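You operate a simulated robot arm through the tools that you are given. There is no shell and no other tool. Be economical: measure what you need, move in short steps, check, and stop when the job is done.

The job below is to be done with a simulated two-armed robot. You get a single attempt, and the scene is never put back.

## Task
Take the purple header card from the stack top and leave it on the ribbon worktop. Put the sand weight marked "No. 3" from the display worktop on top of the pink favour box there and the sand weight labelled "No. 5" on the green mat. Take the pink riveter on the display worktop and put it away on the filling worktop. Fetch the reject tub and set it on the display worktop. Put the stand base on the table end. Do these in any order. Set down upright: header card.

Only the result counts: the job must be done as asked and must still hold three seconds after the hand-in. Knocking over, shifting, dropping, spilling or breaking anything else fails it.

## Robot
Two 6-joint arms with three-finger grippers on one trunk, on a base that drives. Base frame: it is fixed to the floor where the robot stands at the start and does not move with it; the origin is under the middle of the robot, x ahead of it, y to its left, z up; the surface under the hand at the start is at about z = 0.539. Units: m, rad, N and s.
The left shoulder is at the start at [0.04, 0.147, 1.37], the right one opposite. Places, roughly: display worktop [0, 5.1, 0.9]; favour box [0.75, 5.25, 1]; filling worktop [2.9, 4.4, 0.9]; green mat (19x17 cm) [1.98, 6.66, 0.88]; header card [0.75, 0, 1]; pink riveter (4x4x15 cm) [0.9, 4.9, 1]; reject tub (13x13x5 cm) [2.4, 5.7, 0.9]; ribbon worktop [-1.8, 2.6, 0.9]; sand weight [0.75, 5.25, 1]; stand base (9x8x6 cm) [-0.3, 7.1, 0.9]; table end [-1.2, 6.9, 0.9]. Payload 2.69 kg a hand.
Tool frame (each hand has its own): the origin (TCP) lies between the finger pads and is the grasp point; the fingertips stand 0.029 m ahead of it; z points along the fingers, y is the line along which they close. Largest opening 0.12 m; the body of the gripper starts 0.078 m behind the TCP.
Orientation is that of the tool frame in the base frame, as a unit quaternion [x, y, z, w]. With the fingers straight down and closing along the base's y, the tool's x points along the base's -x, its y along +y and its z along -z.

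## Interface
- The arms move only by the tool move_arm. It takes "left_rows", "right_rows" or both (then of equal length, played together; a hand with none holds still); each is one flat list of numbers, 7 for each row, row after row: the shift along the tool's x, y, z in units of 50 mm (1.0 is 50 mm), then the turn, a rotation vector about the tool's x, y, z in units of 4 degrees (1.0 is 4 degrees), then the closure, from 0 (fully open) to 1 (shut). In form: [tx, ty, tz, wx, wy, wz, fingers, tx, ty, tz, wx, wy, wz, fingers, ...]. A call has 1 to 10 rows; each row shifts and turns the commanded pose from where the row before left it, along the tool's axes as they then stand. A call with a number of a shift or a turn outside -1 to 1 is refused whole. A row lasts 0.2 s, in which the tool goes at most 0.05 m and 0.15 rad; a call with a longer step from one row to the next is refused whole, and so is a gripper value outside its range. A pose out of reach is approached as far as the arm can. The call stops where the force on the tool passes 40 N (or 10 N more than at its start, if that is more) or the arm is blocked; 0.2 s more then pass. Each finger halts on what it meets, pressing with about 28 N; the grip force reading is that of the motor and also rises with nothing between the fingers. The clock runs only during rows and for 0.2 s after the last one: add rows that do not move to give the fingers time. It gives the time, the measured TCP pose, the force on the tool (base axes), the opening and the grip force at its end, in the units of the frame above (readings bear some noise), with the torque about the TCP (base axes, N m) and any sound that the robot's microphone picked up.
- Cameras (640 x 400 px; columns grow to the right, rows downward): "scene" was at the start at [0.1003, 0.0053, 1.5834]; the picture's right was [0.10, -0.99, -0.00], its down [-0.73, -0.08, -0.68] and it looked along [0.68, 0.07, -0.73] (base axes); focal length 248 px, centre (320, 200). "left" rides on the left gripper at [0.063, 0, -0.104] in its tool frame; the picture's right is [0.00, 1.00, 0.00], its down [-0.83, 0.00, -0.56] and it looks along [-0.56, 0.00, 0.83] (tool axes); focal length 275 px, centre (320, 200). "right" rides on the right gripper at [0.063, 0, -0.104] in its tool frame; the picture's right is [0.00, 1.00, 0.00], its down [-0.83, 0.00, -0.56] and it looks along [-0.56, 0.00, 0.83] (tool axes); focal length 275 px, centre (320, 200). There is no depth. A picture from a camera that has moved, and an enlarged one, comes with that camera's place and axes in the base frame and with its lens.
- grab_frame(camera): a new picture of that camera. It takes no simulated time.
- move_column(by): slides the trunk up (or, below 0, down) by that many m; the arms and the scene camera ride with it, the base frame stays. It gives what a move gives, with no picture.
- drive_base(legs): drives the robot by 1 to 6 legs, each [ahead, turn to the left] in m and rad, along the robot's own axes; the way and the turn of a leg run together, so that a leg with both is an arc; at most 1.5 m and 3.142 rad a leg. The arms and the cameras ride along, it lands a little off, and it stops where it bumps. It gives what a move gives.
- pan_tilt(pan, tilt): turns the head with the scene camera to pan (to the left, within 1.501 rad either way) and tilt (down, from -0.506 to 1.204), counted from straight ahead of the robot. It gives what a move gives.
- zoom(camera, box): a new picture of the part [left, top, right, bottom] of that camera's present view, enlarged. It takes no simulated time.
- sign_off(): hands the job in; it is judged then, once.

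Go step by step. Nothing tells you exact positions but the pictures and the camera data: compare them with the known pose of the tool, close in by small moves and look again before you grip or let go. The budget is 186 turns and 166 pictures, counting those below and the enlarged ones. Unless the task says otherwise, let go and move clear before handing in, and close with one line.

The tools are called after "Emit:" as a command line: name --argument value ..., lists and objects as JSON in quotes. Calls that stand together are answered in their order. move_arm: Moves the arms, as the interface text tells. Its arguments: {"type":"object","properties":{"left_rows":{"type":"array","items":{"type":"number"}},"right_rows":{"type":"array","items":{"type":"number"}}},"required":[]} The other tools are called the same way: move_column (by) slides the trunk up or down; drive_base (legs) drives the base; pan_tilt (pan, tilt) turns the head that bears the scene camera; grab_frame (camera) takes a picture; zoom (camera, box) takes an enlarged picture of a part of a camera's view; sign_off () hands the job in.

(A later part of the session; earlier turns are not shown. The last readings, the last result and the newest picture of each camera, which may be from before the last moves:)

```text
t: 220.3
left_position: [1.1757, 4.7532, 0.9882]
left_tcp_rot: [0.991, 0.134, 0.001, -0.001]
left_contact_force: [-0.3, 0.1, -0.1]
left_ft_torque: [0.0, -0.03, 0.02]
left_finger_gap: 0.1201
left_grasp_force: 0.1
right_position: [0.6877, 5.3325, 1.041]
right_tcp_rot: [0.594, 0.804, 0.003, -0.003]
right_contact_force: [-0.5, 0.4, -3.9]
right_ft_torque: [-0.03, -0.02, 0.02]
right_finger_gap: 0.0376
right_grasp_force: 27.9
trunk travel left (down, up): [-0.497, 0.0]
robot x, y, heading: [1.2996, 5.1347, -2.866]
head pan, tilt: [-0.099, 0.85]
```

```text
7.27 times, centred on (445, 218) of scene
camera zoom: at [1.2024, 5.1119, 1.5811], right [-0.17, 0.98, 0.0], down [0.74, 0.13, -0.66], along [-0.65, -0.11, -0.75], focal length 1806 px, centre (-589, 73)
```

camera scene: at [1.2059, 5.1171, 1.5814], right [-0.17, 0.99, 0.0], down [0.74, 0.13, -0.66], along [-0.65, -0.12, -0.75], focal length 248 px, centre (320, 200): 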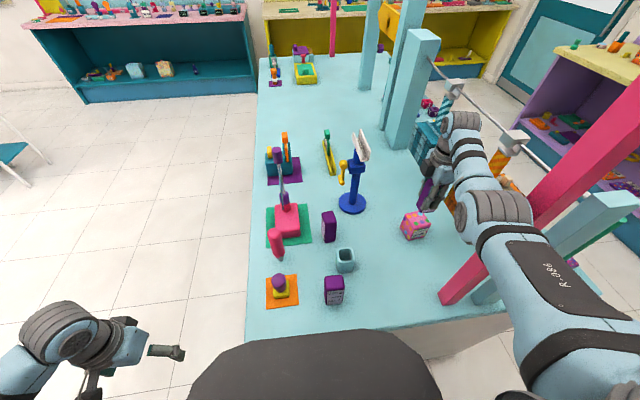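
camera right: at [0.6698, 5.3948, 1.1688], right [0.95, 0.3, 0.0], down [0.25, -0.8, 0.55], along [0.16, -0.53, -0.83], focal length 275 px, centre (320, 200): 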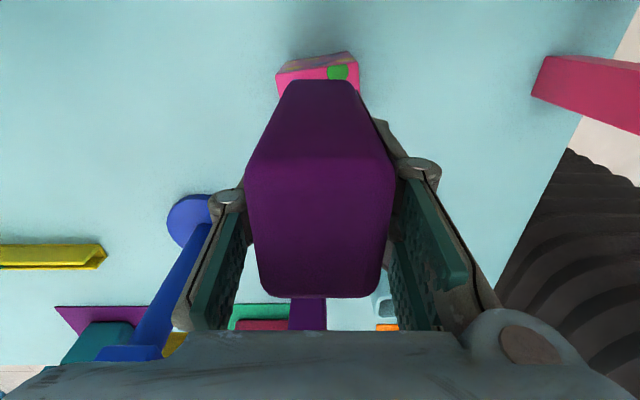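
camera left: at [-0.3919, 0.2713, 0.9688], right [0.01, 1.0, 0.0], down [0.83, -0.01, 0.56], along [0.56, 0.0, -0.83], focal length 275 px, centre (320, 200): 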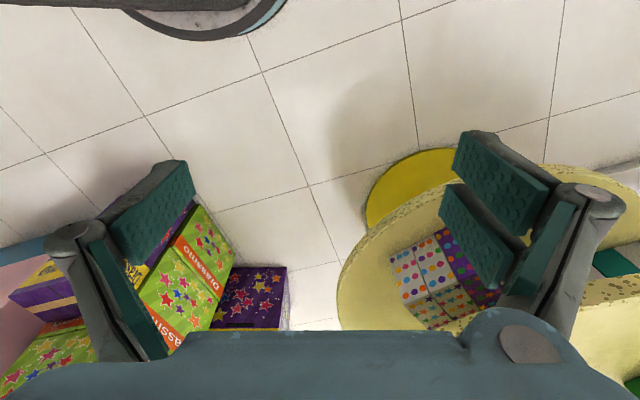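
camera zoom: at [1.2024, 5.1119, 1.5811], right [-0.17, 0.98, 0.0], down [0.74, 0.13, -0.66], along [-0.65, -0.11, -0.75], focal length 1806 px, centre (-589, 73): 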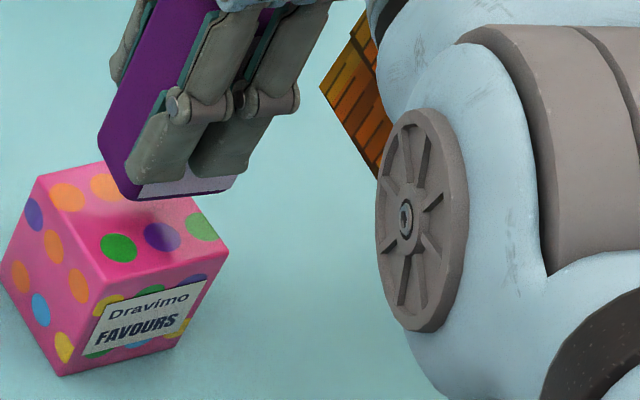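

The weight is centred over the box within about 1 cm. I'll keep lowering.

Emit:
move_arm --right_rows '[0, 0.06, 0.15, 0, 0, 0, 1, 0, 0, 0.1, 0, 0, 0, 1]'

Emit:
move_arm --right_rows '[0, 0, 0.1, 0, 0, 0, 1]'

Emit:
zoom --camera "scene" --box '[420, 190, 470, 245]'

```text
t: 220.9
left_position: [1.1756, 4.7544, 0.9887]
left_tcp_rot: [0.991, 0.133, 0.0, 0.001]
left_contact_force: [-0.2, 0.7, 0.5]
left_ft_torque: [-0.01, 0.01, 0.02]
left_finger_gap: 0.1198
left_grasp_force: 0.1
right_position: [0.6908, 5.3336, 1.0301]
right_tcp_rot: [0.594, 0.804, 0.003, -0.004]
right_contact_force: [-0.4, -0.1, -3.4]
right_ft_torque: [-0.02, -0.03, -0.05]
right_finger_gap: 0.0378
right_grasp_force: 28.5
trunk travel left (down, up): [-0.497, 0.0]
robot x, y, heading: [1.3005, 5.133, -2.867]
head pan, tilt: [-0.099, 0.85]
```

```text
t: 221.3
left_position: [1.1754, 4.7531, 0.9889]
left_tcp_rot: [0.991, 0.133, 0.001, 0.0]
left_contact_force: [0.7, -0.6, -0.2]
left_ft_torque: [0.0, 0.02, 0.0]
left_finger_gap: 0.1203
left_grasp_force: 0.1
right_position: [0.6918, 5.3341, 1.0258]
right_tcp_rot: [0.594, 0.804, 0.002, -0.004]
right_contact_force: [-0.6, -0.4, -3.7]
right_ft_torque: [0.0, 0.01, 0.04]
right_finger_gap: 0.0375
right_grasp_force: 28.4
trunk travel left (down, up): [-0.497, 0.0]
robot x, y, heading: [1.2998, 5.1341, -2.869]
head pan, tilt: [-0.099, 0.85]
```

```text
7.27 times, centred on (445, 218) of scene
camera zoom: at [1.2032, 5.113, 1.5811], right [-0.17, 0.98, 0.0], down [0.74, 0.13, -0.66], along [-0.65, -0.11, -0.75], focal length 1806 px, centre (-589, 73)
```

zoom: 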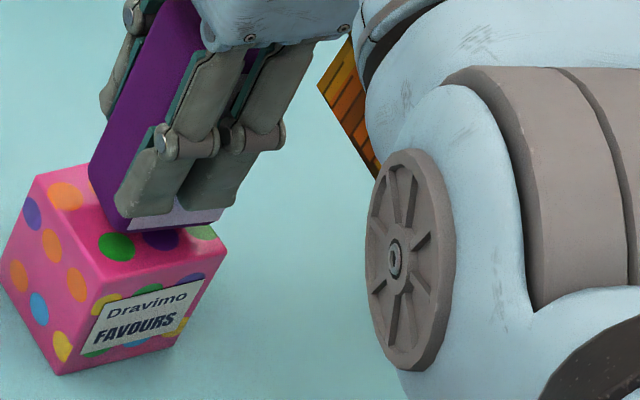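

Emit:
move_arm --right_rows '[0, 0, 0.1, 0, 0, 0, 1]'

Emit:
move_arm --right_rows '[0, 0, 0.1, 0, 0, 0, 1]'

Emit:
move_arm --right_rows '[0, 0, 0.1, 0, 0, 0, 1]'

```text
t: 221.7
left_position: [1.1752, 4.7549, 0.9886]
left_tcp_rot: [0.991, 0.133, 0.0, 0.001]
left_contact_force: [0.4, -0.6, 0.8]
left_ft_torque: [0.01, -0.04, -0.01]
left_finger_gap: 0.1201
left_grasp_force: 0.1
right_position: [0.6913, 5.3324, 1.02]
right_tcp_rot: [0.595, 0.804, 0.002, -0.004]
right_contact_force: [0.1, 0.4, -3.0]
right_ft_torque: [0.0, 0.0, 0.05]
right_finger_gap: 0.0381
right_grasp_force: 28.3
trunk travel left (down, up): [-0.497, 0.0]
robot x, y, heading: [1.2977, 5.1353, -2.868]
head pan, tilt: [-0.099, 0.85]
```

```text
t: 222.1
left_position: [1.1756, 4.7542, 0.9878]
left_tcp_rot: [0.991, 0.133, 0.0, 0.0]
left_contact_force: [0.1, 0.4, 0.3]
left_ft_torque: [0.0, 0.02, -0.01]
left_finger_gap: 0.1201
left_grasp_force: 0.0
right_position: [0.6908, 5.3327, 1.0162]
right_tcp_rot: [0.594, 0.804, 0.002, -0.004]
right_contact_force: [-0.2, 0.5, -2.4]
right_ft_torque: [-0.06, 0.0, 0.0]
right_finger_gap: 0.0377
right_grasp_force: 28.2
trunk travel left (down, up): [-0.497, 0.0]
robot x, y, heading: [1.2995, 5.1374, -2.868]
head pan, tilt: [-0.099, 0.85]
```

```text
t: 222.5
left_position: [1.1783, 4.7534, 0.9892]
left_tcp_rot: [0.991, 0.134, -0.002, 0.0]
left_contact_force: [-1.0, 0.6, -0.3]
left_ft_torque: [0.01, 0.01, 0.01]
left_finger_gap: 0.12
left_grasp_force: 0.1
right_position: [0.692, 5.3339, 1.015]
right_tcp_rot: [0.595, 0.804, 0.0, -0.009]
right_contact_force: [-6.4, 2.7, 27.0]
right_ft_torque: [0.37, 0.18, 0.05]
right_finger_gap: 0.0378
right_grasp_force: 28.0
trunk travel left (down, up): [-0.497, 0.0]
robot x, y, heading: [1.2999, 5.1375, -2.872]
head pan, tilt: [-0.099, 0.85]
```

Contact. I'll ease off slightly, open, and lift away.

Emit:
move_arm --right_rows '[0, 0, -0.08, 0, 0, 0, 1, 0, 0, 0, 0, 0, 0, 0.65, 0, 0, 0, 0, 0, 0, 0.45, 0, 0, 0, 0, 0, 0, 0.45]'

Emit:
zoom --camera "scene" --box '[410, 160, 480, 245]'

```text
t: 223.5
left_position: [1.1759, 4.7529, 0.9876]
left_tcp_rot: [0.991, 0.132, -0.001, -0.001]
left_contact_force: [-0.5, -0.9, -0.2]
left_ft_torque: [-0.01, -0.01, 0.0]
left_finger_gap: 0.1201
left_grasp_force: 0.0
right_position: [0.6913, 5.3343, 1.0138]
right_tcp_rot: [0.594, 0.804, 0.002, -0.003]
right_contact_force: [-0.4, -0.5, 0.0]
right_ft_torque: [0.02, 0.0, 0.0]
right_finger_gap: 0.0658
right_grasp_force: 0.1
trunk travel left (down, up): [-0.497, 0.0]
robot x, y, heading: [1.2978, 5.1311, -2.869]
head pan, tilt: [-0.099, 0.85]
```

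```text
4.71 times, centred on (445, 202) of scene
camera zoom: at [1.2036, 5.1126, 1.5812], right [-0.17, 0.98, 0.0], down [0.74, 0.13, -0.66], along [-0.65, -0.11, -0.75], focal length 1169 px, centre (-268, 188)
```

zoom: 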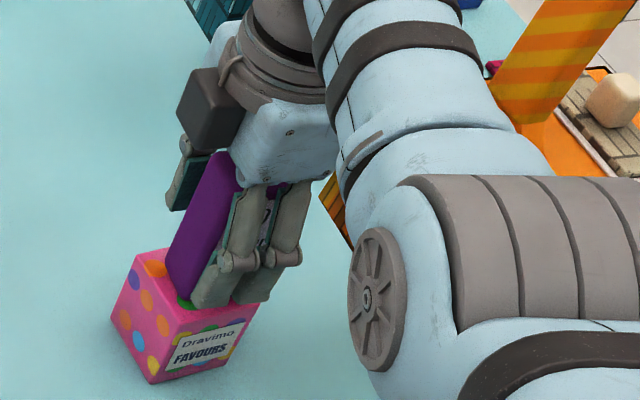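

Emit:
move_arm --right_rows '[0, 0, -0.9, 0, 0, 0, 0.45, 0, 0, -0.8, 0, 0, 0, 0.45]'

Emit:
zoom --camera "scene" --box '[390, 140, 490, 245]'

```text
t: 224.1
left_position: [1.1763, 4.7538, 0.9876]
left_tcp_rot: [0.991, 0.133, -0.001, -0.001]
left_contact_force: [-0.1, 0.2, 0.2]
left_ft_torque: [-0.03, 0.02, -0.01]
left_finger_gap: 0.1198
left_grasp_force: 0.2
right_position: [0.692, 5.3322, 1.1006]
right_tcp_rot: [0.594, 0.805, 0.003, -0.003]
right_contact_force: [-0.2, -1.2, 1.2]
right_ft_torque: [0.0, -0.01, -0.01]
right_finger_gap: 0.0661
right_grasp_force: 0.1
trunk travel left (down, up): [-0.497, 0.0]
robot x, y, heading: [1.2982, 5.1353, -2.869]
head pan, tilt: [-0.099, 0.85]
```

```text
3.81 times, centred on (440, 192) of scene
camera zoom: at [1.2048, 5.1121, 1.5813], right [-0.17, 0.98, 0.0], down [0.74, 0.13, -0.66], along [-0.65, -0.11, -0.75], focal length 946 px, centre (-137, 229)
```

zoom: 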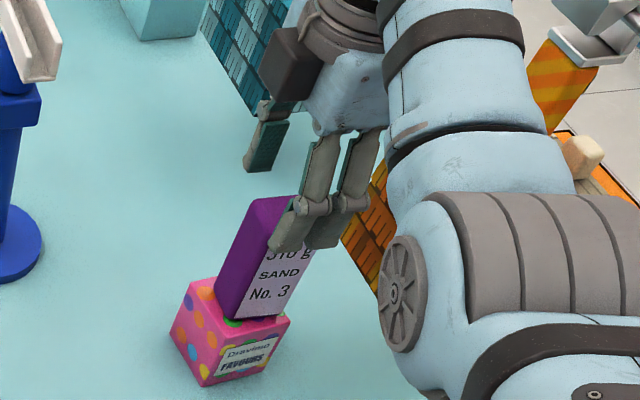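

No. 3 stands on the favour box. Next is No. 5: I'll bring the hand back left the way it came, back off 8 cm, and look for it.

Emit:
move_arm --right_rows '[-0.8, 0.1, 0, 0, 0, 0, 0, -0.8, 0.1, 0, 0, 0, 0, 0]'

Emit:
drive_base --legs '[[-0.08, 0]]'

Emit:
move_arm --right_rows '[-1, 0, 0, 0, 0, 0, 0, -1, 0, 0, 0, 0, 0, 0, -0.9, 0, 0.2, 0, 0, 0, 0]'

Emit:
grab_frame --camera "right"

Emit:
zoom --camera "scene" --box '[230, 110, 470, 310]'

```text
t: 224.7
left_position: [1.1763, 4.7518, 0.9879]
left_tcp_rot: [0.991, 0.133, -0.001, -0.002]
left_contact_force: [0.7, 0.0, 0.5]
left_ft_torque: [0.05, 0.0, 0.0]
left_finger_gap: 0.1201
left_grasp_force: 0.1
right_position: [0.7179, 5.2561, 1.0951]
right_tcp_rot: [0.594, 0.804, 0.003, -0.004]
right_contact_force: [-0.5, 0.8, -0.3]
right_ft_torque: [0.02, 0.03, 0.01]
right_finger_gap: 0.1201
right_grasp_force: 0.0
right hand out of reach, approached as far as the arm can: row 2
trunk travel left (down, up): [-0.497, 0.0]
robot x, y, heading: [1.298, 5.1339, -2.868]
head pan, tilt: [-0.099, 0.85]
```

```text
t: 225.7
left_position: [1.2436, 4.7731, 0.9863]
left_tcp_rot: [0.991, 0.133, 0.004, 0.0]
left_contact_force: [-1.1, 0.0, -0.6]
left_ft_torque: [-0.02, -0.07, 0.02]
left_finger_gap: 0.12
left_grasp_force: 0.1
right_position: [0.7837, 5.2772, 1.0909]
right_tcp_rot: [0.595, 0.804, 0.006, -0.001]
right_contact_force: [-1.5, -0.4, 0.4]
right_ft_torque: [0.02, -0.08, -0.03]
right_finger_gap: 0.1199
right_grasp_force: 0.1
trunk travel left (down, up): [-0.497, 0.0]
robot x, y, heading: [1.3754, 5.1549, -2.874]
head pan, tilt: [-0.099, 0.85]
```

```text
t: 226.5
left_position: [1.2501, 4.7737, 0.9874]
left_tcp_rot: [0.991, 0.133, 0.0, -0.001]
left_contact_force: [-0.3, -1.1, -0.8]
left_ft_torque: [0.01, 0.04, -0.01]
left_finger_gap: 0.1198
left_grasp_force: 0.0
right_position: [0.8334, 5.136, 1.0816]
right_tcp_rot: [0.594, 0.804, 0.003, -0.004]
right_contact_force: [0.6, -0.5, -0.9]
right_ft_torque: [0.01, 0.0, 0.02]
right_finger_gap: 0.1199
right_grasp_force: 0.0
right hand out of reach, approached as far as the arm can: row 1
trunk travel left (down, up): [-0.497, 0.0]
robot x, y, heading: [1.3776, 5.1544, -2.872]
head pan, tilt: [-0.099, 0.85]
```

```text
89 pictures are left
camera right: at [0.8154, 5.194, 1.1889], right [0.96, 0.3, 0.0], down [0.25, -0.8, 0.55], along [0.16, -0.52, -0.84], focal length 275 px, centre (320, 200)
```

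right: 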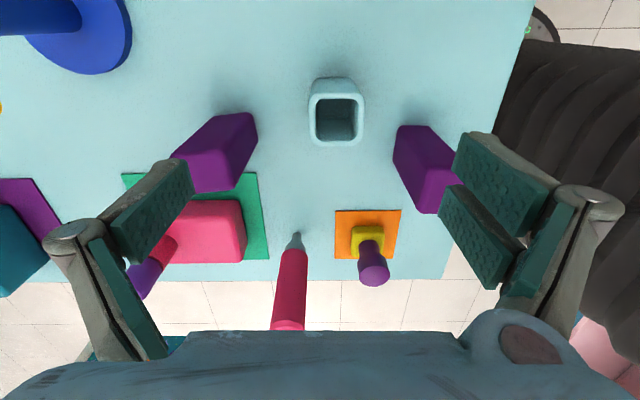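

```text
2.00 times, centred on (350, 210) of scene
camera zoom: at [1.2789, 5.1319, 1.5811], right [-0.17, 0.99, 0.0], down [0.74, 0.13, -0.66], along [-0.65, -0.11, -0.75], focal length 497 px, centre (260, 180)
```

zoom: 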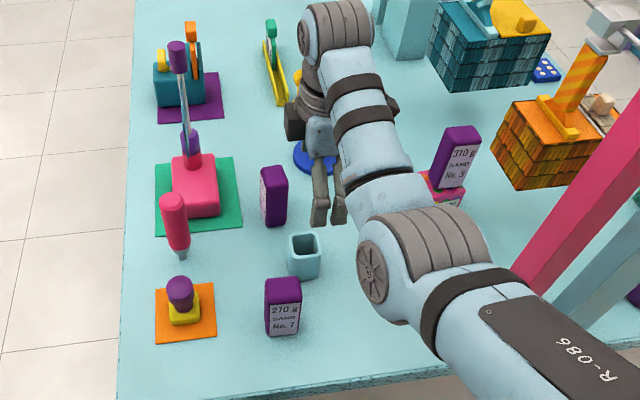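

No. 5 is at about (0.742, 5.051). I'll drive 7 cm in and place the hand above it before descending.

Emit:
drive_base --legs '[[0.07, 0]]'

Emit:
move_arm --right_rows '[-0.56, -0.4, 0.2, 0, 0, 0, 0, -0.56, -0.44, 0.2, 0, 0, 0, 0]'

Emit:
grab_frame --camera "right"

```text
t: 227.6
left_position: [1.194, 4.7587, 0.9912]
left_tcp_rot: [0.991, 0.133, -0.006, 0.0]
left_contact_force: [1.1, 0.0, 0.5]
left_ft_torque: [0.05, 0.07, -0.02]
left_finger_gap: 0.1199
left_grasp_force: 0.1
right_position: [0.7784, 5.1218, 1.0897]
right_tcp_rot: [0.594, 0.804, -0.005, -0.007]
right_contact_force: [-0.5, 0.2, -1.9]
right_ft_torque: [0.03, 0.01, -0.01]
right_finger_gap: 0.12
right_grasp_force: 0.0
trunk travel left (down, up): [-0.497, 0.0]
robot x, y, heading: [1.3087, 5.1378, -2.871]
head pan, tilt: [-0.099, 0.85]
```

```text
t: 228.2
left_position: [1.1847, 4.7559, 0.988]
left_tcp_rot: [0.991, 0.133, -0.001, -0.001]
left_contact_force: [0.2, -1.4, -0.3]
left_ft_torque: [0.0, -0.01, 0.01]
left_finger_gap: 0.1201
left_grasp_force: 0.2
right_position: [0.7568, 5.0595, 1.0636]
right_tcp_rot: [0.595, 0.804, 0.001, -0.005]
right_contact_force: [-0.2, 0.1, 0.4]
right_ft_torque: [0.0, -0.02, 0.0]
right_finger_gap: 0.1199
right_grasp_force: 0.0
right hand out of reach, approached as far as the arm can: row 2
trunk travel left (down, up): [-0.497, 0.0]
robot x, y, heading: [1.3072, 5.1404, -2.873]
head pan, tilt: [-0.099, 0.85]
```

```text
87 pictures are left
camera right: at [0.7393, 5.1177, 1.1707], right [0.95, 0.3, 0.0], down [0.25, -0.8, 0.55], along [0.16, -0.52, -0.84], focal length 275 px, centre (320, 200)
```

right: 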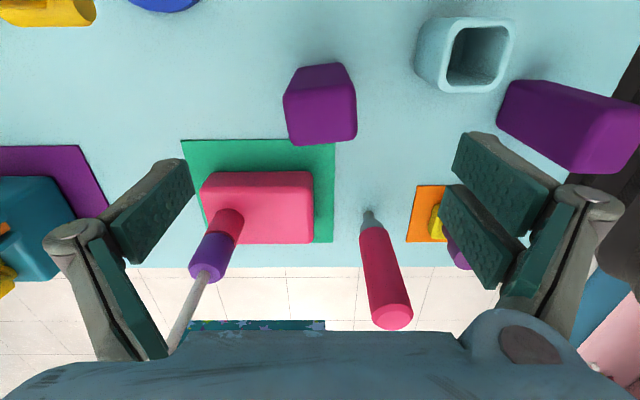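

The hand is directly above No. 5. I'll descend with the trunk.

Emit:
move_column --by -0.09

Emit:
grab_frame --camera "right"

```text
t: 229.4
left_position: [1.1855, 4.7561, 0.8979]
left_tcp_rot: [0.991, 0.134, -0.001, -0.001]
left_contact_force: [0.2, -0.4, 1.2]
left_ft_torque: [0.04, 0.0, 0.01]
left_finger_gap: 0.1198
left_grasp_force: 0.2
right_position: [0.7572, 5.0621, 0.9728]
right_tcp_rot: [0.594, 0.804, 0.001, -0.004]
right_contact_force: [-0.4, -0.8, -0.6]
right_ft_torque: [0.01, -0.01, 0.0]
right_finger_gap: 0.12
right_grasp_force: 0.0
trunk travel left (down, up): [-0.407, 0.09]
robot x, y, heading: [1.3092, 5.1369, -2.865]
head pan, tilt: [-0.099, 0.85]
```

```text
86 pictures are left
camera right: at [0.7399, 5.1194, 1.0806], right [0.95, 0.3, 0.0], down [0.25, -0.8, 0.55], along [0.16, -0.52, -0.84], focal length 275 px, centre (320, 200)
```

right: 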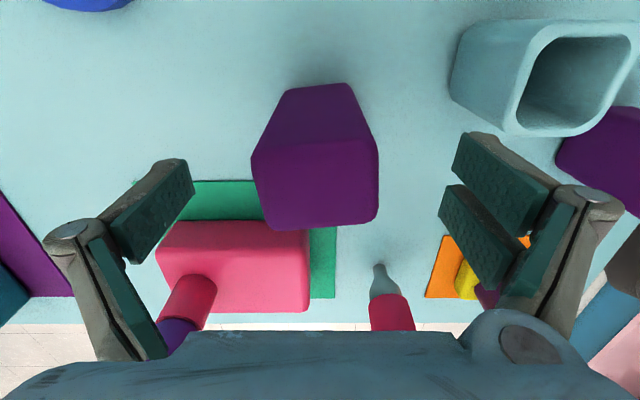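

Emit:
move_arm --right_rows '[-0.05, 0, 0, 0, 0, 0, 0.35, 0, 0, 0.3, 0, 0, 0, 0.35, 0, 0, 0.35, 0, 0, 0, 0.35, 0, 0, 0, 0, 0, 0, 1, 0, 0, 0, 0, 0, 0, 1, 0, 0, 0, 0, 0, 0, 1]'

Emit:
grab_frame --camera "right"

```text
t: 230.8
left_position: [1.1859, 4.7572, 0.8993]
left_tcp_rot: [0.991, 0.133, -0.001, 0.0]
left_contact_force: [-0.4, -0.3, -0.4]
left_ft_torque: [-0.03, -0.01, 0.0]
left_finger_gap: 0.1201
left_grasp_force: 0.0
right_position: [0.7635, 5.0638, 0.946]
right_tcp_rot: [0.594, 0.804, 0.001, -0.005]
right_contact_force: [-4.3, -0.2, 4.9]
right_ft_torque: [-0.02, 0.15, 0.05]
right_finger_gap: 0.0494
right_grasp_force: 28.2
right hand out of reach, approached as far as the arm can: row 3
trunk travel left (down, up): [-0.407, 0.09]
robot x, y, heading: [1.3114, 5.1318, -2.864]
head pan, tilt: [-0.099, 0.85]
```

```text
85 pictures are left
camera right: at [0.7462, 5.1219, 1.0516], right [0.95, 0.3, 0.0], down [0.25, -0.8, 0.55], along [0.16, -0.52, -0.84], focal length 275 px, centre (320, 200)
```

right: 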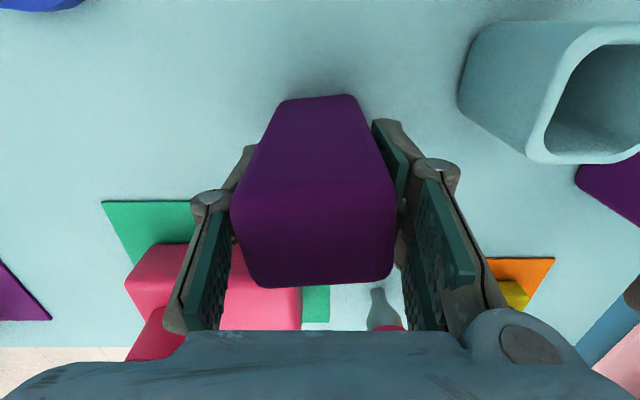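

No. 5 is gripped. I'll lift it clear, then look at the pink riveter for the left hand.

Emit:
move_column --by 0.09

Emit:
move_arm --right_rows '[0, 0, -0.6, 0, 0, 0, 1, 0.5, 0.3, -0.4, 0, 0, 0, 1, 0.8, 0.3, 0, 0, 0, 0, 1]'

Emit:
zoom --camera "scene" --box '[230, 130, 430, 320]'

Emit:
grab_frame --camera "left"

```text
t: 232.1
left_position: [1.1856, 4.7575, 0.9892]
left_tcp_rot: [0.991, 0.133, -0.001, 0.0]
left_contact_force: [0.4, -0.3, -0.4]
left_ft_torque: [0.01, -0.03, 0.0]
left_finger_gap: 0.1197
left_grasp_force: 0.1
right_position: [0.7646, 5.0641, 1.0342]
right_tcp_rot: [0.594, 0.805, 0.002, -0.004]
right_contact_force: [0.1, -0.6, -2.9]
right_ft_torque: [0.0, -0.03, 0.0]
right_finger_gap: 0.0496
right_grasp_force: 27.9
trunk travel left (down, up): [-0.497, 0.0]
robot x, y, heading: [1.3078, 5.1338, -2.871]
head pan, tilt: [-0.099, 0.85]
```

```text
t: 232.8
left_position: [1.1844, 4.7593, 0.9901]
left_tcp_rot: [0.991, 0.133, 0.0, 0.001]
left_contact_force: [-0.6, 0.2, -0.2]
left_ft_torque: [0.0, 0.02, -0.02]
left_finger_gap: 0.1202
left_grasp_force: 0.1
right_position: [0.7699, 5.1371, 1.0825]
right_tcp_rot: [0.595, 0.804, 0.002, -0.003]
right_contact_force: [0.3, 0.1, -3.6]
right_ft_torque: [-0.05, -0.04, 0.0]
right_finger_gap: 0.0493
right_grasp_force: 27.9
trunk travel left (down, up): [-0.497, 0.0]
robot x, y, heading: [1.3079, 5.1371, -2.871]
head pan, tilt: [-0.099, 0.85]
```

```text
2.11 times, centred on (330, 225) of scene
camera zoom: at [1.2109, 5.1178, 1.5811], right [-0.17, 0.98, 0.0], down [0.74, 0.13, -0.66], along [-0.65, -0.12, -0.75], focal length 523 px, centre (299, 147)
```

zoom: 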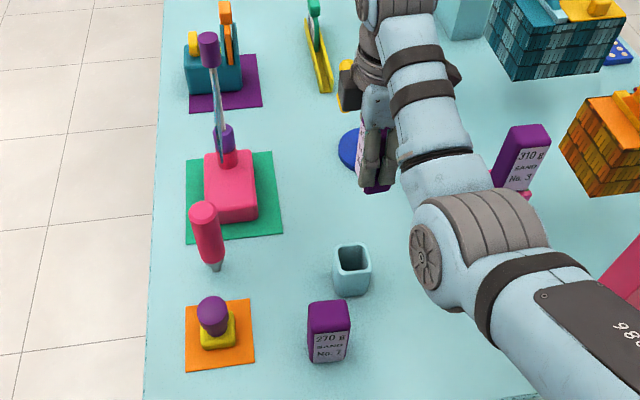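

```text
83 pictures are left
camera left: at [1.2452, 4.7753, 1.0936], right [0.26, -0.97, 0.0], down [-0.8, -0.21, 0.56], along [-0.54, -0.15, -0.83], focal length 275 px, centre (320, 200)
```

left: 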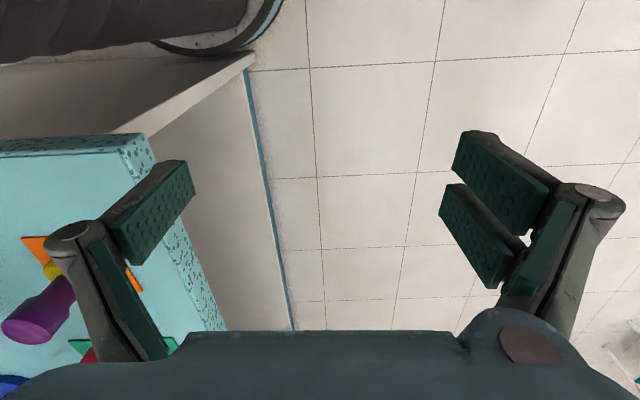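

I'll bring the left hand up and forward off the counter's side, tilting the fingers about 24° forward so its wrist stays clear of the little flag.

Emit:
move_arm --left_rows '[-0.8, 0, -0.15, 0, -1, 0, 0, -0.8, 0, -0.15, 0, -1, 0, 0, -0.8, 0, -0.15, 0, -1, 0, 0, -0.8, 0, -0.15, 0, -1, 0, 0, -0.8, 0, -0.15, 0, -1, 0, 0, -0.5, 0, -0.15, 0, -1, 0, 0]'

Emit:
grab_frame --camera "left"

```text
t: 234.2
left_position: [0.9798, 4.7014, 1.0681]
left_tcp_rot: [0.969, 0.13, -0.206, 0.028]
left_contact_force: [-0.3, 0.3, 0.5]
left_ft_torque: [0.01, 0.02, 0.02]
left_finger_gap: 0.1199
left_grasp_force: 0.1
right_position: [0.7692, 5.135, 1.0807]
right_tcp_rot: [0.594, 0.805, 0.003, -0.003]
right_contact_force: [-0.1, -0.1, -3.1]
right_ft_torque: [0.01, -0.04, 0.01]
right_finger_gap: 0.0493
right_grasp_force: 27.8
trunk travel left (down, up): [-0.497, 0.0]
robot x, y, heading: [1.3098, 5.1353, -2.868]
head pan, tilt: [-0.099, 0.85]
```

```text
82 pictures are left
camera left: at [1.0762, 4.728, 1.1379], right [0.26, -0.97, 0.0], down [-0.51, -0.14, 0.85], along [-0.82, -0.22, -0.53], focal length 275 px, centre (320, 200)
```

left: 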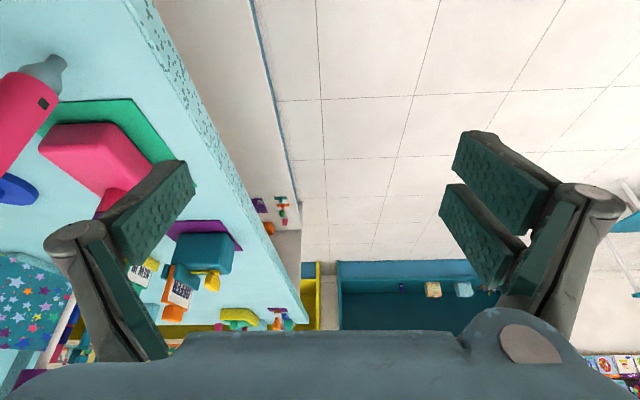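

Emit:
move_arm --left_rows '[-0.3, 0, -0.7, 0, 0, 0, 0, 0, -1, 0, 0, 0, 0, 0, 0, -1, 0, 0, 0, 0, 0, 0, -1, 0, 0, 0, 0, 0, 0, -0.6, 0, 0, 0, 0, 0]'

Emit:
grab_frame --camera "left"

Emit:
zoom --camera "scene" --box '[230, 130, 430, 320]'

```text
t: 235.4
left_position: [0.9237, 4.8597, 1.0733]
left_tcp_rot: [0.969, 0.129, -0.207, 0.028]
left_contact_force: [0.3, -0.1, 0.0]
left_ft_torque: [-0.07, 0.0, 0.0]
left_finger_gap: 0.1199
left_grasp_force: 0.1
left hand out of reach, approached as far as the arm can: row 2, 3, 4
right_position: [0.7698, 5.1358, 1.0798]
right_tcp_rot: [0.594, 0.805, 0.001, -0.003]
right_contact_force: [0.4, 0.0, -3.9]
right_ft_torque: [-0.04, -0.06, 0.02]
right_finger_gap: 0.0492
right_grasp_force: 28.6
trunk travel left (down, up): [-0.497, 0.0]
robot x, y, heading: [1.3119, 5.1383, -2.865]
head pan, tilt: [-0.099, 0.85]
```

```text
81 pictures are left
camera left: at [1.0192, 4.8853, 1.143], right [0.26, -0.97, 0.0], down [-0.51, -0.14, 0.85], along [-0.82, -0.22, -0.53], focal length 275 px, centre (320, 200)
```

left: 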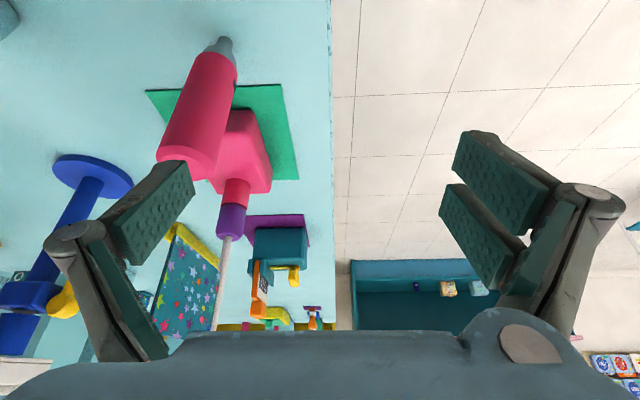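

```text
2.11 times, centred on (330, 225) of scene
camera zoom: at [1.2111, 5.117, 1.5812], right [-0.17, 0.98, 0.0], down [0.74, 0.13, -0.66], along [-0.65, -0.12, -0.75], focal length 523 px, centre (299, 147)
```

zoom: 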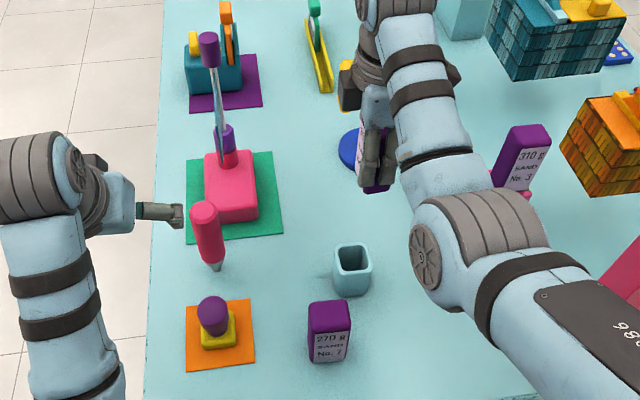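

Emit:
move_arm --left_rows '[0.1, -0.93, 0.1, 0, 0, 0, 0, 0, -0.93, 0.05, 0, 0, 0, 0]'

Emit:
grab_frame --camera "left"

```text
t: 236.0
left_position: [0.9178, 4.8194, 1.0617]
left_tcp_rot: [0.962, 0.145, -0.201, 0.119]
left_contact_force: [0.6, -0.4, -0.8]
left_ft_torque: [0.01, -0.01, 0.01]
left_finger_gap: 0.1203
left_grasp_force: 0.1
left hand out of reach, approached as far as the arm can: row 1, 2
right_position: [0.7677, 5.1341, 1.0804]
right_tcp_rot: [0.594, 0.804, 0.002, -0.004]
right_contact_force: [1.0, -0.1, -3.1]
right_ft_torque: [-0.03, -0.02, 0.01]
right_finger_gap: 0.0493
right_grasp_force: 28.1
trunk travel left (down, up): [-0.497, 0.0]
robot x, y, heading: [1.3071, 5.1378, -2.869]
head pan, tilt: [-0.099, 0.85]
stopped in row 2 (left hand): the arm was blocked; the commanded pose is now the measured one
```

```text
79 pictures are left
camera left: at [1.0095, 4.8638, 1.1277], right [0.32, -0.93, 0.17], down [-0.53, -0.03, 0.84], along [-0.78, -0.36, -0.51], focal length 275 px, centre (320, 200)
```

left: 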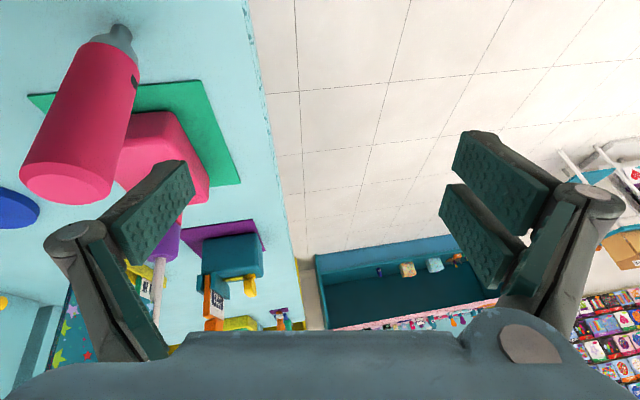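

The left arm jams against the torso when crossing that far. I'll retract it, deliver No. 5 first, and get the riveter later from the front with the right hand.

Emit:
move_arm --left_rows '[0, 0.8, 0, 0.65, 0, 0, 0, 0, 0.9, 0, 0.65, 0, 0, 0, 0, 0.9, 0, 0.65, 0, 0, 0, 0, 0.6, 0, 0.65, 0, 0, 0, 0.8, 0, 0.1, 0, 1, 0, 0, 0.8, 0, 0.2, 0, 1, 0, 0, 0.8, 0, 0.2, 0, 1, 0, 0, 0.8, 0, 0.2, 0, 1, 0, 0, 0.8, 0, 0.2, 0, 1, 0, 0, 0.3, 0, 0.1, 0, 1, 0, 0]'

Emit:
grab_frame --camera "scene"

```text
t: 238.2
left_position: [1.1536, 4.7189, 0.972]
left_tcp_rot: [0.992, 0.128, -0.007, 0.002]
left_contact_force: [-0.1, 0.1, -0.5]
left_ft_torque: [-0.02, -0.01, -0.01]
left_finger_gap: 0.12
left_grasp_force: 0.2
right_position: [0.7682, 5.1339, 1.0805]
right_tcp_rot: [0.594, 0.804, 0.001, -0.003]
right_contact_force: [0.7, -0.5, -3.5]
right_ft_torque: [-0.03, -0.01, 0.01]
right_finger_gap: 0.0488
right_grasp_force: 28.0
trunk travel left (down, up): [-0.497, 0.0]
robot x, y, heading: [1.3069, 5.1341, -2.866]
head pan, tilt: [-0.099, 0.85]
```

```text
78 pictures are left
camera scene: at [1.2113, 5.1147, 1.5811], right [-0.17, 0.98, 0.0], down [0.74, 0.13, -0.66], along [-0.65, -0.11, -0.75], focal length 248 px, centre (320, 200)
```

scene: 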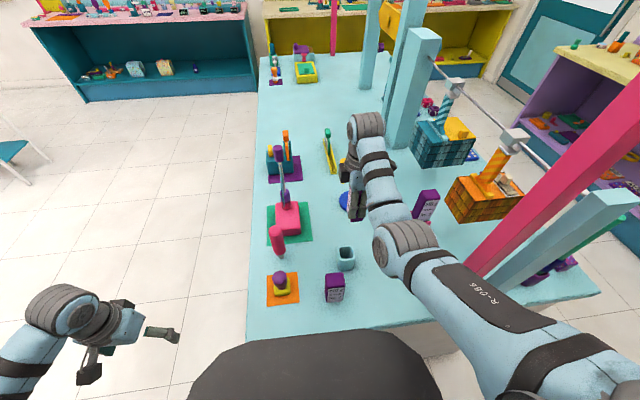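

Now I'll back off with No. 5 and drive north to face the east counter with the green mat.

Emit:
drive_base --legs '[[-0.45, 0], [0, -1.492], [1.27, 0], [0, -1.648]]'

Emit:
pan_tilt --pan 0 --tilt 0.65

Emit:
grab_frame --camera "scene"

```text
t: 254.5
left_position: [1.4793, 6.8675, 0.9723]
left_tcp_rot: [-0.13, 0.991, 0.002, 0.007]
left_contact_force: [-0.2, -0.9, 0.8]
left_ft_torque: [0.04, -0.02, -0.06]
left_finger_gap: 0.12
left_grasp_force: 0.1
right_position: [1.8637, 6.453, 1.0806]
right_tcp_rot: [0.805, -0.593, 0.003, 0.002]
right_contact_force: [-0.9, -0.1, -3.0]
right_ft_torque: [0.03, -0.01, 0.03]
right_finger_gap: 0.0475
right_grasp_force: 27.5
trunk travel left (down, up): [-0.497, 0.0]
robot x, y, heading: [1.3262, 6.4487, 0.277]
head pan, tilt: [-0.099, 0.85]
```

```text
t: 255.2
left_position: [1.4783, 6.8661, 0.9737]
left_tcp_rot: [-0.131, 0.991, 0.002, 0.007]
left_contact_force: [-0.2, -0.1, -0.4]
left_ft_torque: [-0.01, 0.04, -0.04]
left_finger_gap: 0.12
left_grasp_force: 0.1
right_position: [1.8655, 6.4539, 1.0811]
right_tcp_rot: [0.806, -0.593, 0.004, 0.001]
right_contact_force: [-0.5, -0.5, -4.4]
right_ft_torque: [0.05, 0.03, 0.0]
right_finger_gap: 0.0475
right_grasp_force: 28.3
trunk travel left (down, up): [-0.497, 0.0]
robot x, y, heading: [1.3281, 6.4438, 0.28]
head pan, tilt: [0.0, 0.649]
```

```text
77 pictures are left
camera scene: at [1.4297, 6.4745, 1.5977], right [0.27, -0.96, 0.0], down [-0.58, -0.17, -0.8], along [0.77, 0.22, -0.61], focal length 248 px, centre (320, 200)
```

scene: 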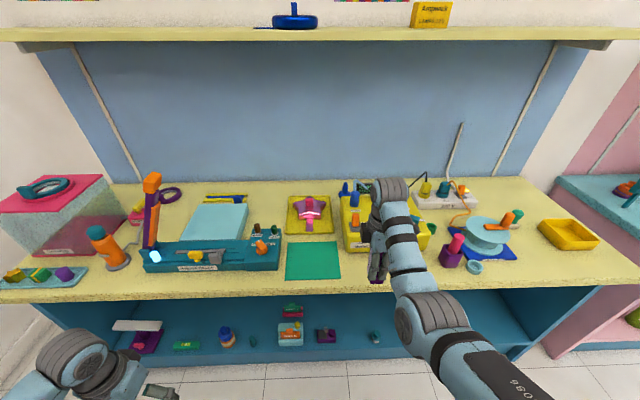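

The green mat is at about (1.993, 6.66), and the yellow tray at (2.38, 5.71) is the reject tub. I'll sidestep left away from the counter, then come in.

Emit:
drive_base --legs '[[-0.15, 0], [0, 1.571], [0.163, 0], [0, -1.571], [0.26, 0]]'

Emit:
grab_frame --camera "scene"

Emit:
grab_frame --camera "right"

```text
t: 266.9
left_position: [1.5342, 7.0618, 0.9734]
left_tcp_rot: [-0.136, 0.991, 0.002, 0.009]
left_contact_force: [0.3, 0.4, 0.1]
left_ft_torque: [0.03, 0.0, 0.01]
left_finger_gap: 0.1198
left_grasp_force: 0.1
right_position: [1.9234, 6.6503, 1.0824]
right_tcp_rot: [0.808, -0.589, 0.005, -0.001]
right_contact_force: [0.5, -0.3, -3.5]
right_ft_torque: [0.01, 0.0, -0.01]
right_finger_gap: 0.0477
right_grasp_force: 28.0
trunk travel left (down, up): [-0.497, 0.0]
robot x, y, heading: [1.388, 6.643, 0.29]
head pan, tilt: [0.0, 0.649]
```

```text
76 pictures are left
camera scene: at [1.4875, 6.6678, 1.5981], right [0.28, -0.96, 0.0], down [-0.58, -0.17, -0.8], along [0.77, 0.23, -0.6], focal length 248 px, centre (320, 200)
```

scene: 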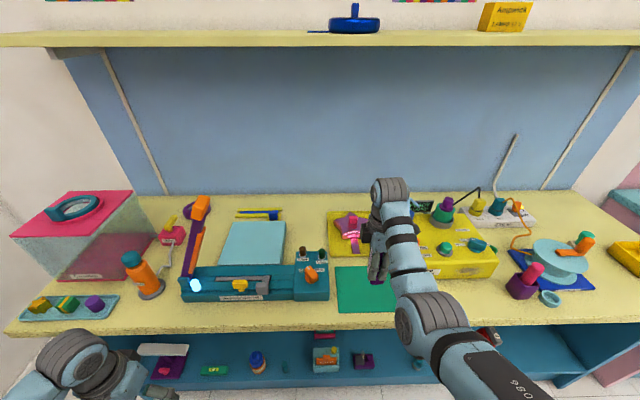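

```text
75 pictures are left
camera right: at [1.9431, 6.5902, 1.1894], right [-0.95, -0.31, -0.01], down [-0.26, 0.79, 0.55], along [-0.17, 0.52, -0.84], focal length 275 px, centre (320, 200)
```

right: 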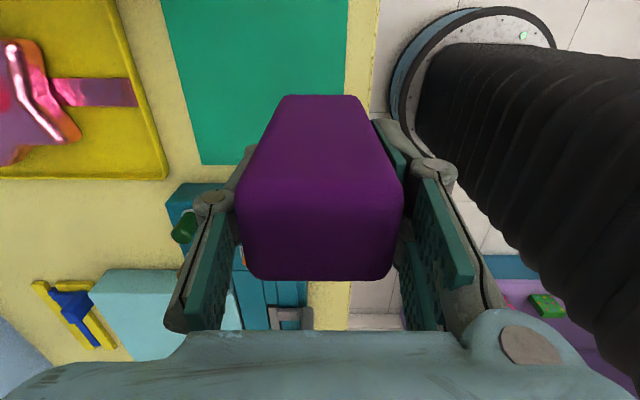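

Emit:
drive_base --legs '[[0.06, 0]]'

Emit:
move_arm --right_rows '[0, 0, 1, 0, 0, 0, 1, 0, 0, 0.8, 0, 0, 0, 1]'

Emit:
grab_frame --camera "scene"

Emit:
move_arm --right_rows '[0, 0, 0.2, 0, 0, 0, 1]'

Emit:
move_arm --right_rows '[0, 0, 0.15, 0, 0, 0, 1]'

```text
t: 267.8
left_position: [1.5853, 7.0774, 0.9755]
left_tcp_rot: [-0.136, 0.991, 0.004, 0.012]
left_contact_force: [-0.8, -0.4, -0.1]
left_ft_torque: [0.02, -0.07, -0.01]
left_finger_gap: 0.1201
left_grasp_force: 0.1
right_position: [1.9759, 6.6671, 1.0865]
right_tcp_rot: [0.809, -0.588, 0.007, -0.002]
right_contact_force: [-0.9, 0.6, -3.5]
right_ft_torque: [0.04, -0.05, -0.01]
right_finger_gap: 0.0478
right_grasp_force: 27.5
trunk travel left (down, up): [-0.497, 0.0]
robot x, y, heading: [1.4478, 6.6564, 0.287]
head pan, tilt: [0.0, 0.649]
```

```text
t: 268.4
left_position: [1.5961, 7.0788, 0.9722]
left_tcp_rot: [-0.136, 0.991, 0.002, 0.006]
left_contact_force: [0.5, 0.4, -0.5]
left_ft_torque: [0.01, -0.02, 0.0]
left_finger_gap: 0.12
left_grasp_force: 0.0
right_position: [1.9849, 6.6697, 0.9932]
right_tcp_rot: [0.809, -0.588, 0.003, 0.002]
right_contact_force: [0.0, -0.6, -3.9]
right_ft_torque: [0.02, 0.0, 0.01]
right_finger_gap: 0.0476
right_grasp_force: 28.4
trunk travel left (down, up): [-0.497, 0.0]
robot x, y, heading: [1.4464, 6.6579, 0.285]
head pan, tilt: [0.0, 0.649]
```

```text
74 pictures are left
camera scene: at [1.551, 6.6864, 1.5978], right [0.28, -0.96, 0.0], down [-0.58, -0.17, -0.8], along [0.76, 0.23, -0.6], focal length 248 px, centre (320, 200)
```

scene: 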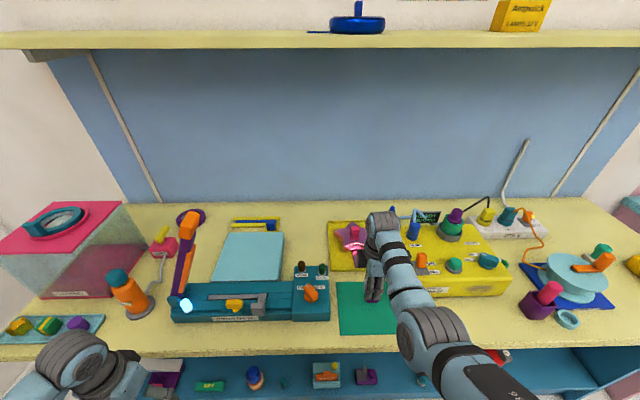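

```text
t: 268.8
left_position: [1.5958, 7.0792, 0.9708]
left_tcp_rot: [-0.136, 0.991, 0.002, 0.006]
left_contact_force: [-0.4, 0.1, -0.5]
left_ft_torque: [0.01, 0.01, 0.0]
left_finger_gap: 0.12
left_grasp_force: 0.1
right_position: [1.9868, 6.669, 0.9818]
right_tcp_rot: [0.808, -0.588, 0.004, 0.003]
right_contact_force: [0.5, 0.2, -3.5]
right_ft_torque: [0.04, 0.02, -0.01]
right_finger_gap: 0.0478
right_grasp_force: 27.8
trunk travel left (down, up): [-0.497, 0.0]
robot x, y, heading: [1.4452, 6.6575, 0.291]
head pan, tilt: [0.0, 0.649]
```

```text
t: 269.2
left_position: [1.594, 7.0801, 0.9725]
left_tcp_rot: [-0.136, 0.991, 0.002, 0.008]
left_contact_force: [-0.2, -0.5, 0.6]
left_ft_torque: [0.0, 0.01, 0.0]
left_finger_gap: 0.1198
left_grasp_force: 0.0
right_position: [1.9851, 6.671, 0.9763]
right_tcp_rot: [0.809, -0.587, 0.004, 0.001]
right_contact_force: [0.3, -0.2, -2.8]
right_ft_torque: [0.04, 0.04, 0.0]
right_finger_gap: 0.0477
right_grasp_force: 28.6
trunk travel left (down, up): [-0.497, 0.0]
robot x, y, heading: [1.4496, 6.6559, 0.289]
head pan, tilt: [0.0, 0.649]
```

Emit:
move_arm --right_rows '[0, 0, 0.2, 0, 0, 0, 1]'

Emit:
move_arm --right_rows '[0, 0, 0.15, 0, 0, 0, 1]'

Emit:
move_arm --right_rows '[0, 0, 0.1, 0, 0, 0, 1]'

Emit:
move_arm --right_rows '[0, 0, 0.1, 0, 0, 0, 1]'

```text
t: 269.6
left_position: [1.5957, 7.0796, 0.9728]
left_tcp_rot: [-0.135, 0.991, 0.002, 0.007]
left_contact_force: [0.7, 0.0, 0.3]
left_ft_torque: [0.03, 0.02, 0.0]
left_finger_gap: 0.1199
left_grasp_force: 0.1
right_position: [1.9844, 6.6694, 0.9642]
right_tcp_rot: [0.809, -0.588, 0.004, 0.002]
right_contact_force: [0.2, 0.3, -2.5]
right_ft_torque: [0.04, 0.01, -0.02]
right_finger_gap: 0.0476
right_grasp_force: 28.1
trunk travel left (down, up): [-0.497, 0.0]
robot x, y, heading: [1.4505, 6.6564, 0.285]
head pan, tilt: [0.0, 0.649]
```

```text
t: 270.0
left_position: [1.5949, 7.08, 0.9721]
left_tcp_rot: [-0.136, 0.991, 0.002, 0.007]
left_contact_force: [-1.0, 0.6, 0.3]
left_ft_torque: [0.0, 0.03, 0.0]
left_finger_gap: 0.1201
left_grasp_force: 0.1
right_position: [1.9844, 6.67, 0.9571]
right_tcp_rot: [0.809, -0.588, 0.004, 0.002]
right_contact_force: [0.2, 0.4, -2.7]
right_ft_torque: [0.01, -0.01, 0.02]
right_finger_gap: 0.0476
right_grasp_force: 28.1
trunk travel left (down, up): [-0.497, 0.0]
robot x, y, heading: [1.4461, 6.6609, 0.289]
head pan, tilt: [0.0, 0.649]
```

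```text
t: 270.4
left_position: [1.596, 7.0798, 0.972]
left_tcp_rot: [-0.135, 0.991, 0.002, 0.006]
left_contact_force: [-0.2, -1.0, -0.4]
left_ft_torque: [0.02, -0.02, 0.02]
left_finger_gap: 0.12
left_grasp_force: 0.0
right_position: [1.9856, 6.6698, 0.9519]
right_tcp_rot: [0.809, -0.587, 0.005, 0.002]
right_contact_force: [-0.6, 0.9, -3.7]
right_ft_torque: [0.05, 0.05, 0.01]
right_finger_gap: 0.048
right_grasp_force: 28.1
trunk travel left (down, up): [-0.497, 0.0]
robot x, y, heading: [1.4494, 6.661, 0.288]
head pan, tilt: [0.0, 0.649]
```

```text
t: 270.8
left_position: [1.5939, 7.0792, 0.9737]
left_tcp_rot: [-0.137, 0.991, 0.002, 0.008]
left_contact_force: [-0.9, 0.4, 0.1]
left_ft_torque: [0.01, -0.04, 0.01]
left_finger_gap: 0.1201
left_grasp_force: 0.1
right_position: [1.9858, 6.6702, 0.948]
right_tcp_rot: [0.809, -0.587, 0.006, -0.001]
right_contact_force: [3.4, -0.2, 9.0]
right_ft_torque: [-0.4, -0.1, 0.12]
right_finger_gap: 0.0475
right_grasp_force: 27.9
trunk travel left (down, up): [-0.497, 0.0]
robot x, y, heading: [1.4482, 6.6574, 0.283]
head pan, tilt: [0.0, 0.649]
```

No. 5 has touched the mat. I'll release it and lift straight up.

Emit:
move_arm --right_rows '[0, 0, 0, 0, 0, 0, 0.6, 0, 0, 0, 0, 0, 0, 0.35, 0, 0, 0, 0, 0, 0, 0.35, 0, 0, -1, 0, 0, 0, 0.35, 0, 0, -1, 0, 0, 0, 0.35, 0, 0, -0.5, 0, 0, 0, 0.35]'

Emit:
drive_base --legs '[[-0.35, 0]]'

Emit:
zoom --camera "scene" --box '[220, 150, 640, 350]'

```text
t: 272.2
left_position: [1.5942, 7.0799, 0.9729]
left_tcp_rot: [-0.136, 0.991, 0.001, 0.007]
left_contact_force: [0.1, 1.0, -0.5]
left_ft_torque: [-0.05, 0.02, 0.01]
left_finger_gap: 0.1202
left_grasp_force: 0.0
right_position: [1.9854, 6.6703, 1.0699]
right_tcp_rot: [0.809, -0.588, 0.003, 0.003]
right_contact_force: [-0.2, 0.2, -0.2]
right_ft_torque: [-0.02, -0.01, 0.0]
right_finger_gap: 0.0782
right_grasp_force: 0.1
trunk travel left (down, up): [-0.497, 0.0]
robot x, y, heading: [1.4467, 6.6576, 0.289]
head pan, tilt: [0.0, 0.649]
```

```text
t: 274.5
left_position: [1.2563, 6.9794, 0.971]
left_tcp_rot: [-0.136, 0.991, 0.002, 0.006]
left_contact_force: [0.0, -0.2, 0.1]
left_ft_torque: [-0.03, 0.01, 0.01]
left_finger_gap: 0.1201
left_grasp_force: 0.0
right_position: [1.6491, 6.5687, 1.0696]
right_tcp_rot: [0.809, -0.588, 0.003, 0.003]
right_contact_force: [-0.3, 0.5, -0.5]
right_ft_torque: [-0.01, 0.05, 0.01]
right_finger_gap: 0.0778
right_grasp_force: 0.0
trunk travel left (down, up): [-0.497, 0.0]
robot x, y, heading: [1.1088, 6.5616, 0.281]
head pan, tilt: [0.0, 0.649]
```

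```text
1.52 times, centred on (430, 250) of scene
camera zoom: at [1.2147, 6.5871, 1.5975], right [0.28, -0.96, 0.0], down [-0.58, -0.17, -0.79], along [0.76, 0.23, -0.61], focal length 378 px, centre (152, 124)
```

zoom: 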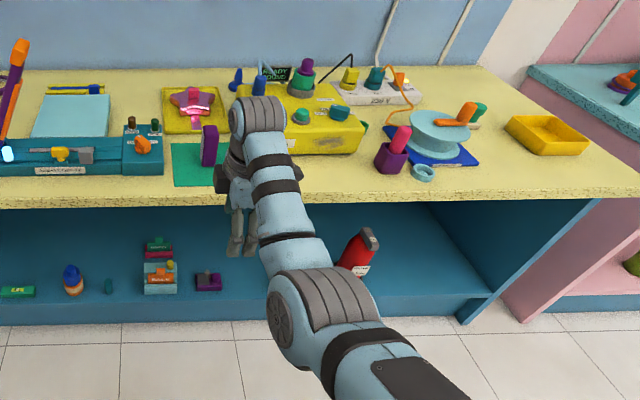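

No. 5 stands on the green mat. Next is the reject tub at about (2.37, 5.71), which I'll grip by its near wall.

Emit:
drive_base --legs '[[0, -1.499], [1.03, 0], [0, 1.498]]'

Emit:
grab_frame --camera "scene"

```text
t: 287.2
left_position: [1.639, 5.9992, 0.9731]
left_tcp_rot: [-0.125, 0.992, 0.001, 0.008]
left_contact_force: [0.0, -0.1, -0.3]
left_ft_torque: [-0.01, -0.01, -0.03]
left_finger_gap: 0.1199
left_grasp_force: 0.1
right_position: [2.0222, 5.5812, 1.0697]
right_tcp_rot: [0.803, -0.596, 0.004, 0.002]
right_contact_force: [0.3, -0.4, 0.5]
right_ft_torque: [0.02, -0.02, -0.01]
right_finger_gap: 0.078
right_grasp_force: 0.0
trunk travel left (down, up): [-0.497, 0.0]
robot x, y, heading: [1.4823, 5.578, 0.267]
head pan, tilt: [0.0, 0.649]
```

```text
72 pictures are left
camera scene: at [1.5875, 5.6082, 1.5978], right [0.26, -0.96, 0.0], down [-0.58, -0.16, -0.8], along [0.77, 0.21, -0.6], focal length 248 px, centre (320, 200)
```

scene: 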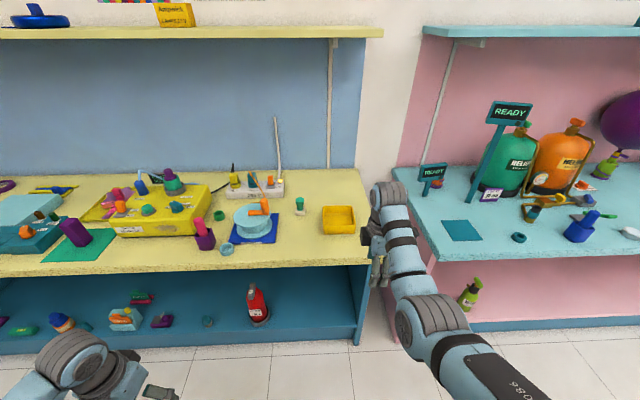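

Emit:
drive_base --legs '[[0, 0.26], [0.225, 0], [0, -0.26]]'

Emit:
grab_frame --camera "right"

Emit:
grab_frame --camera "scene"

```text
t: 290.6
left_position: [1.834, 6.1116, 0.9716]
left_tcp_rot: [-0.123, 0.992, 0.002, 0.007]
left_contact_force: [0.3, 0.3, 0.6]
left_ft_torque: [-0.01, 0.02, -0.01]
left_finger_gap: 0.1201
left_grasp_force: 0.1
right_position: [2.2135, 5.6933, 1.0709]
right_tcp_rot: [0.802, -0.597, 0.004, 0.002]
right_contact_force: [-1.2, 0.4, 0.2]
right_ft_torque: [-0.01, 0.01, -0.02]
right_finger_gap: 0.0781
right_grasp_force: 0.1
trunk travel left (down, up): [-0.497, 0.0]
robot x, y, heading: [1.6766, 5.6936, 0.264]
head pan, tilt: [0.0, 0.649]
```

```text
71 pictures are left
camera right: at [2.2323, 5.6324, 1.1779], right [-0.96, -0.29, 0.0], down [-0.24, 0.8, 0.55], along [-0.16, 0.52, -0.84], focal length 275 px, centre (320, 200)
```

right: 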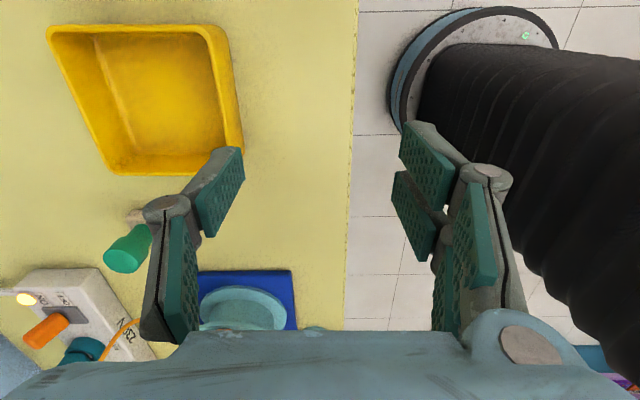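

```text
70 pictures are left
camera scene: at [1.7799, 5.7216, 1.5977], right [0.26, -0.97, 0.0], down [-0.58, -0.16, -0.8], along [0.77, 0.21, -0.61], focal length 248 px, centre (320, 200)
```

scene: 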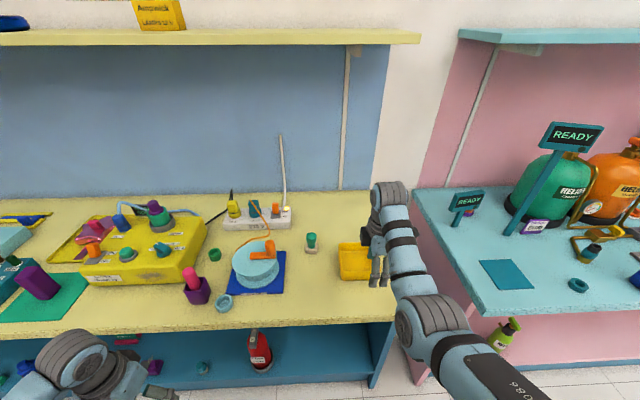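

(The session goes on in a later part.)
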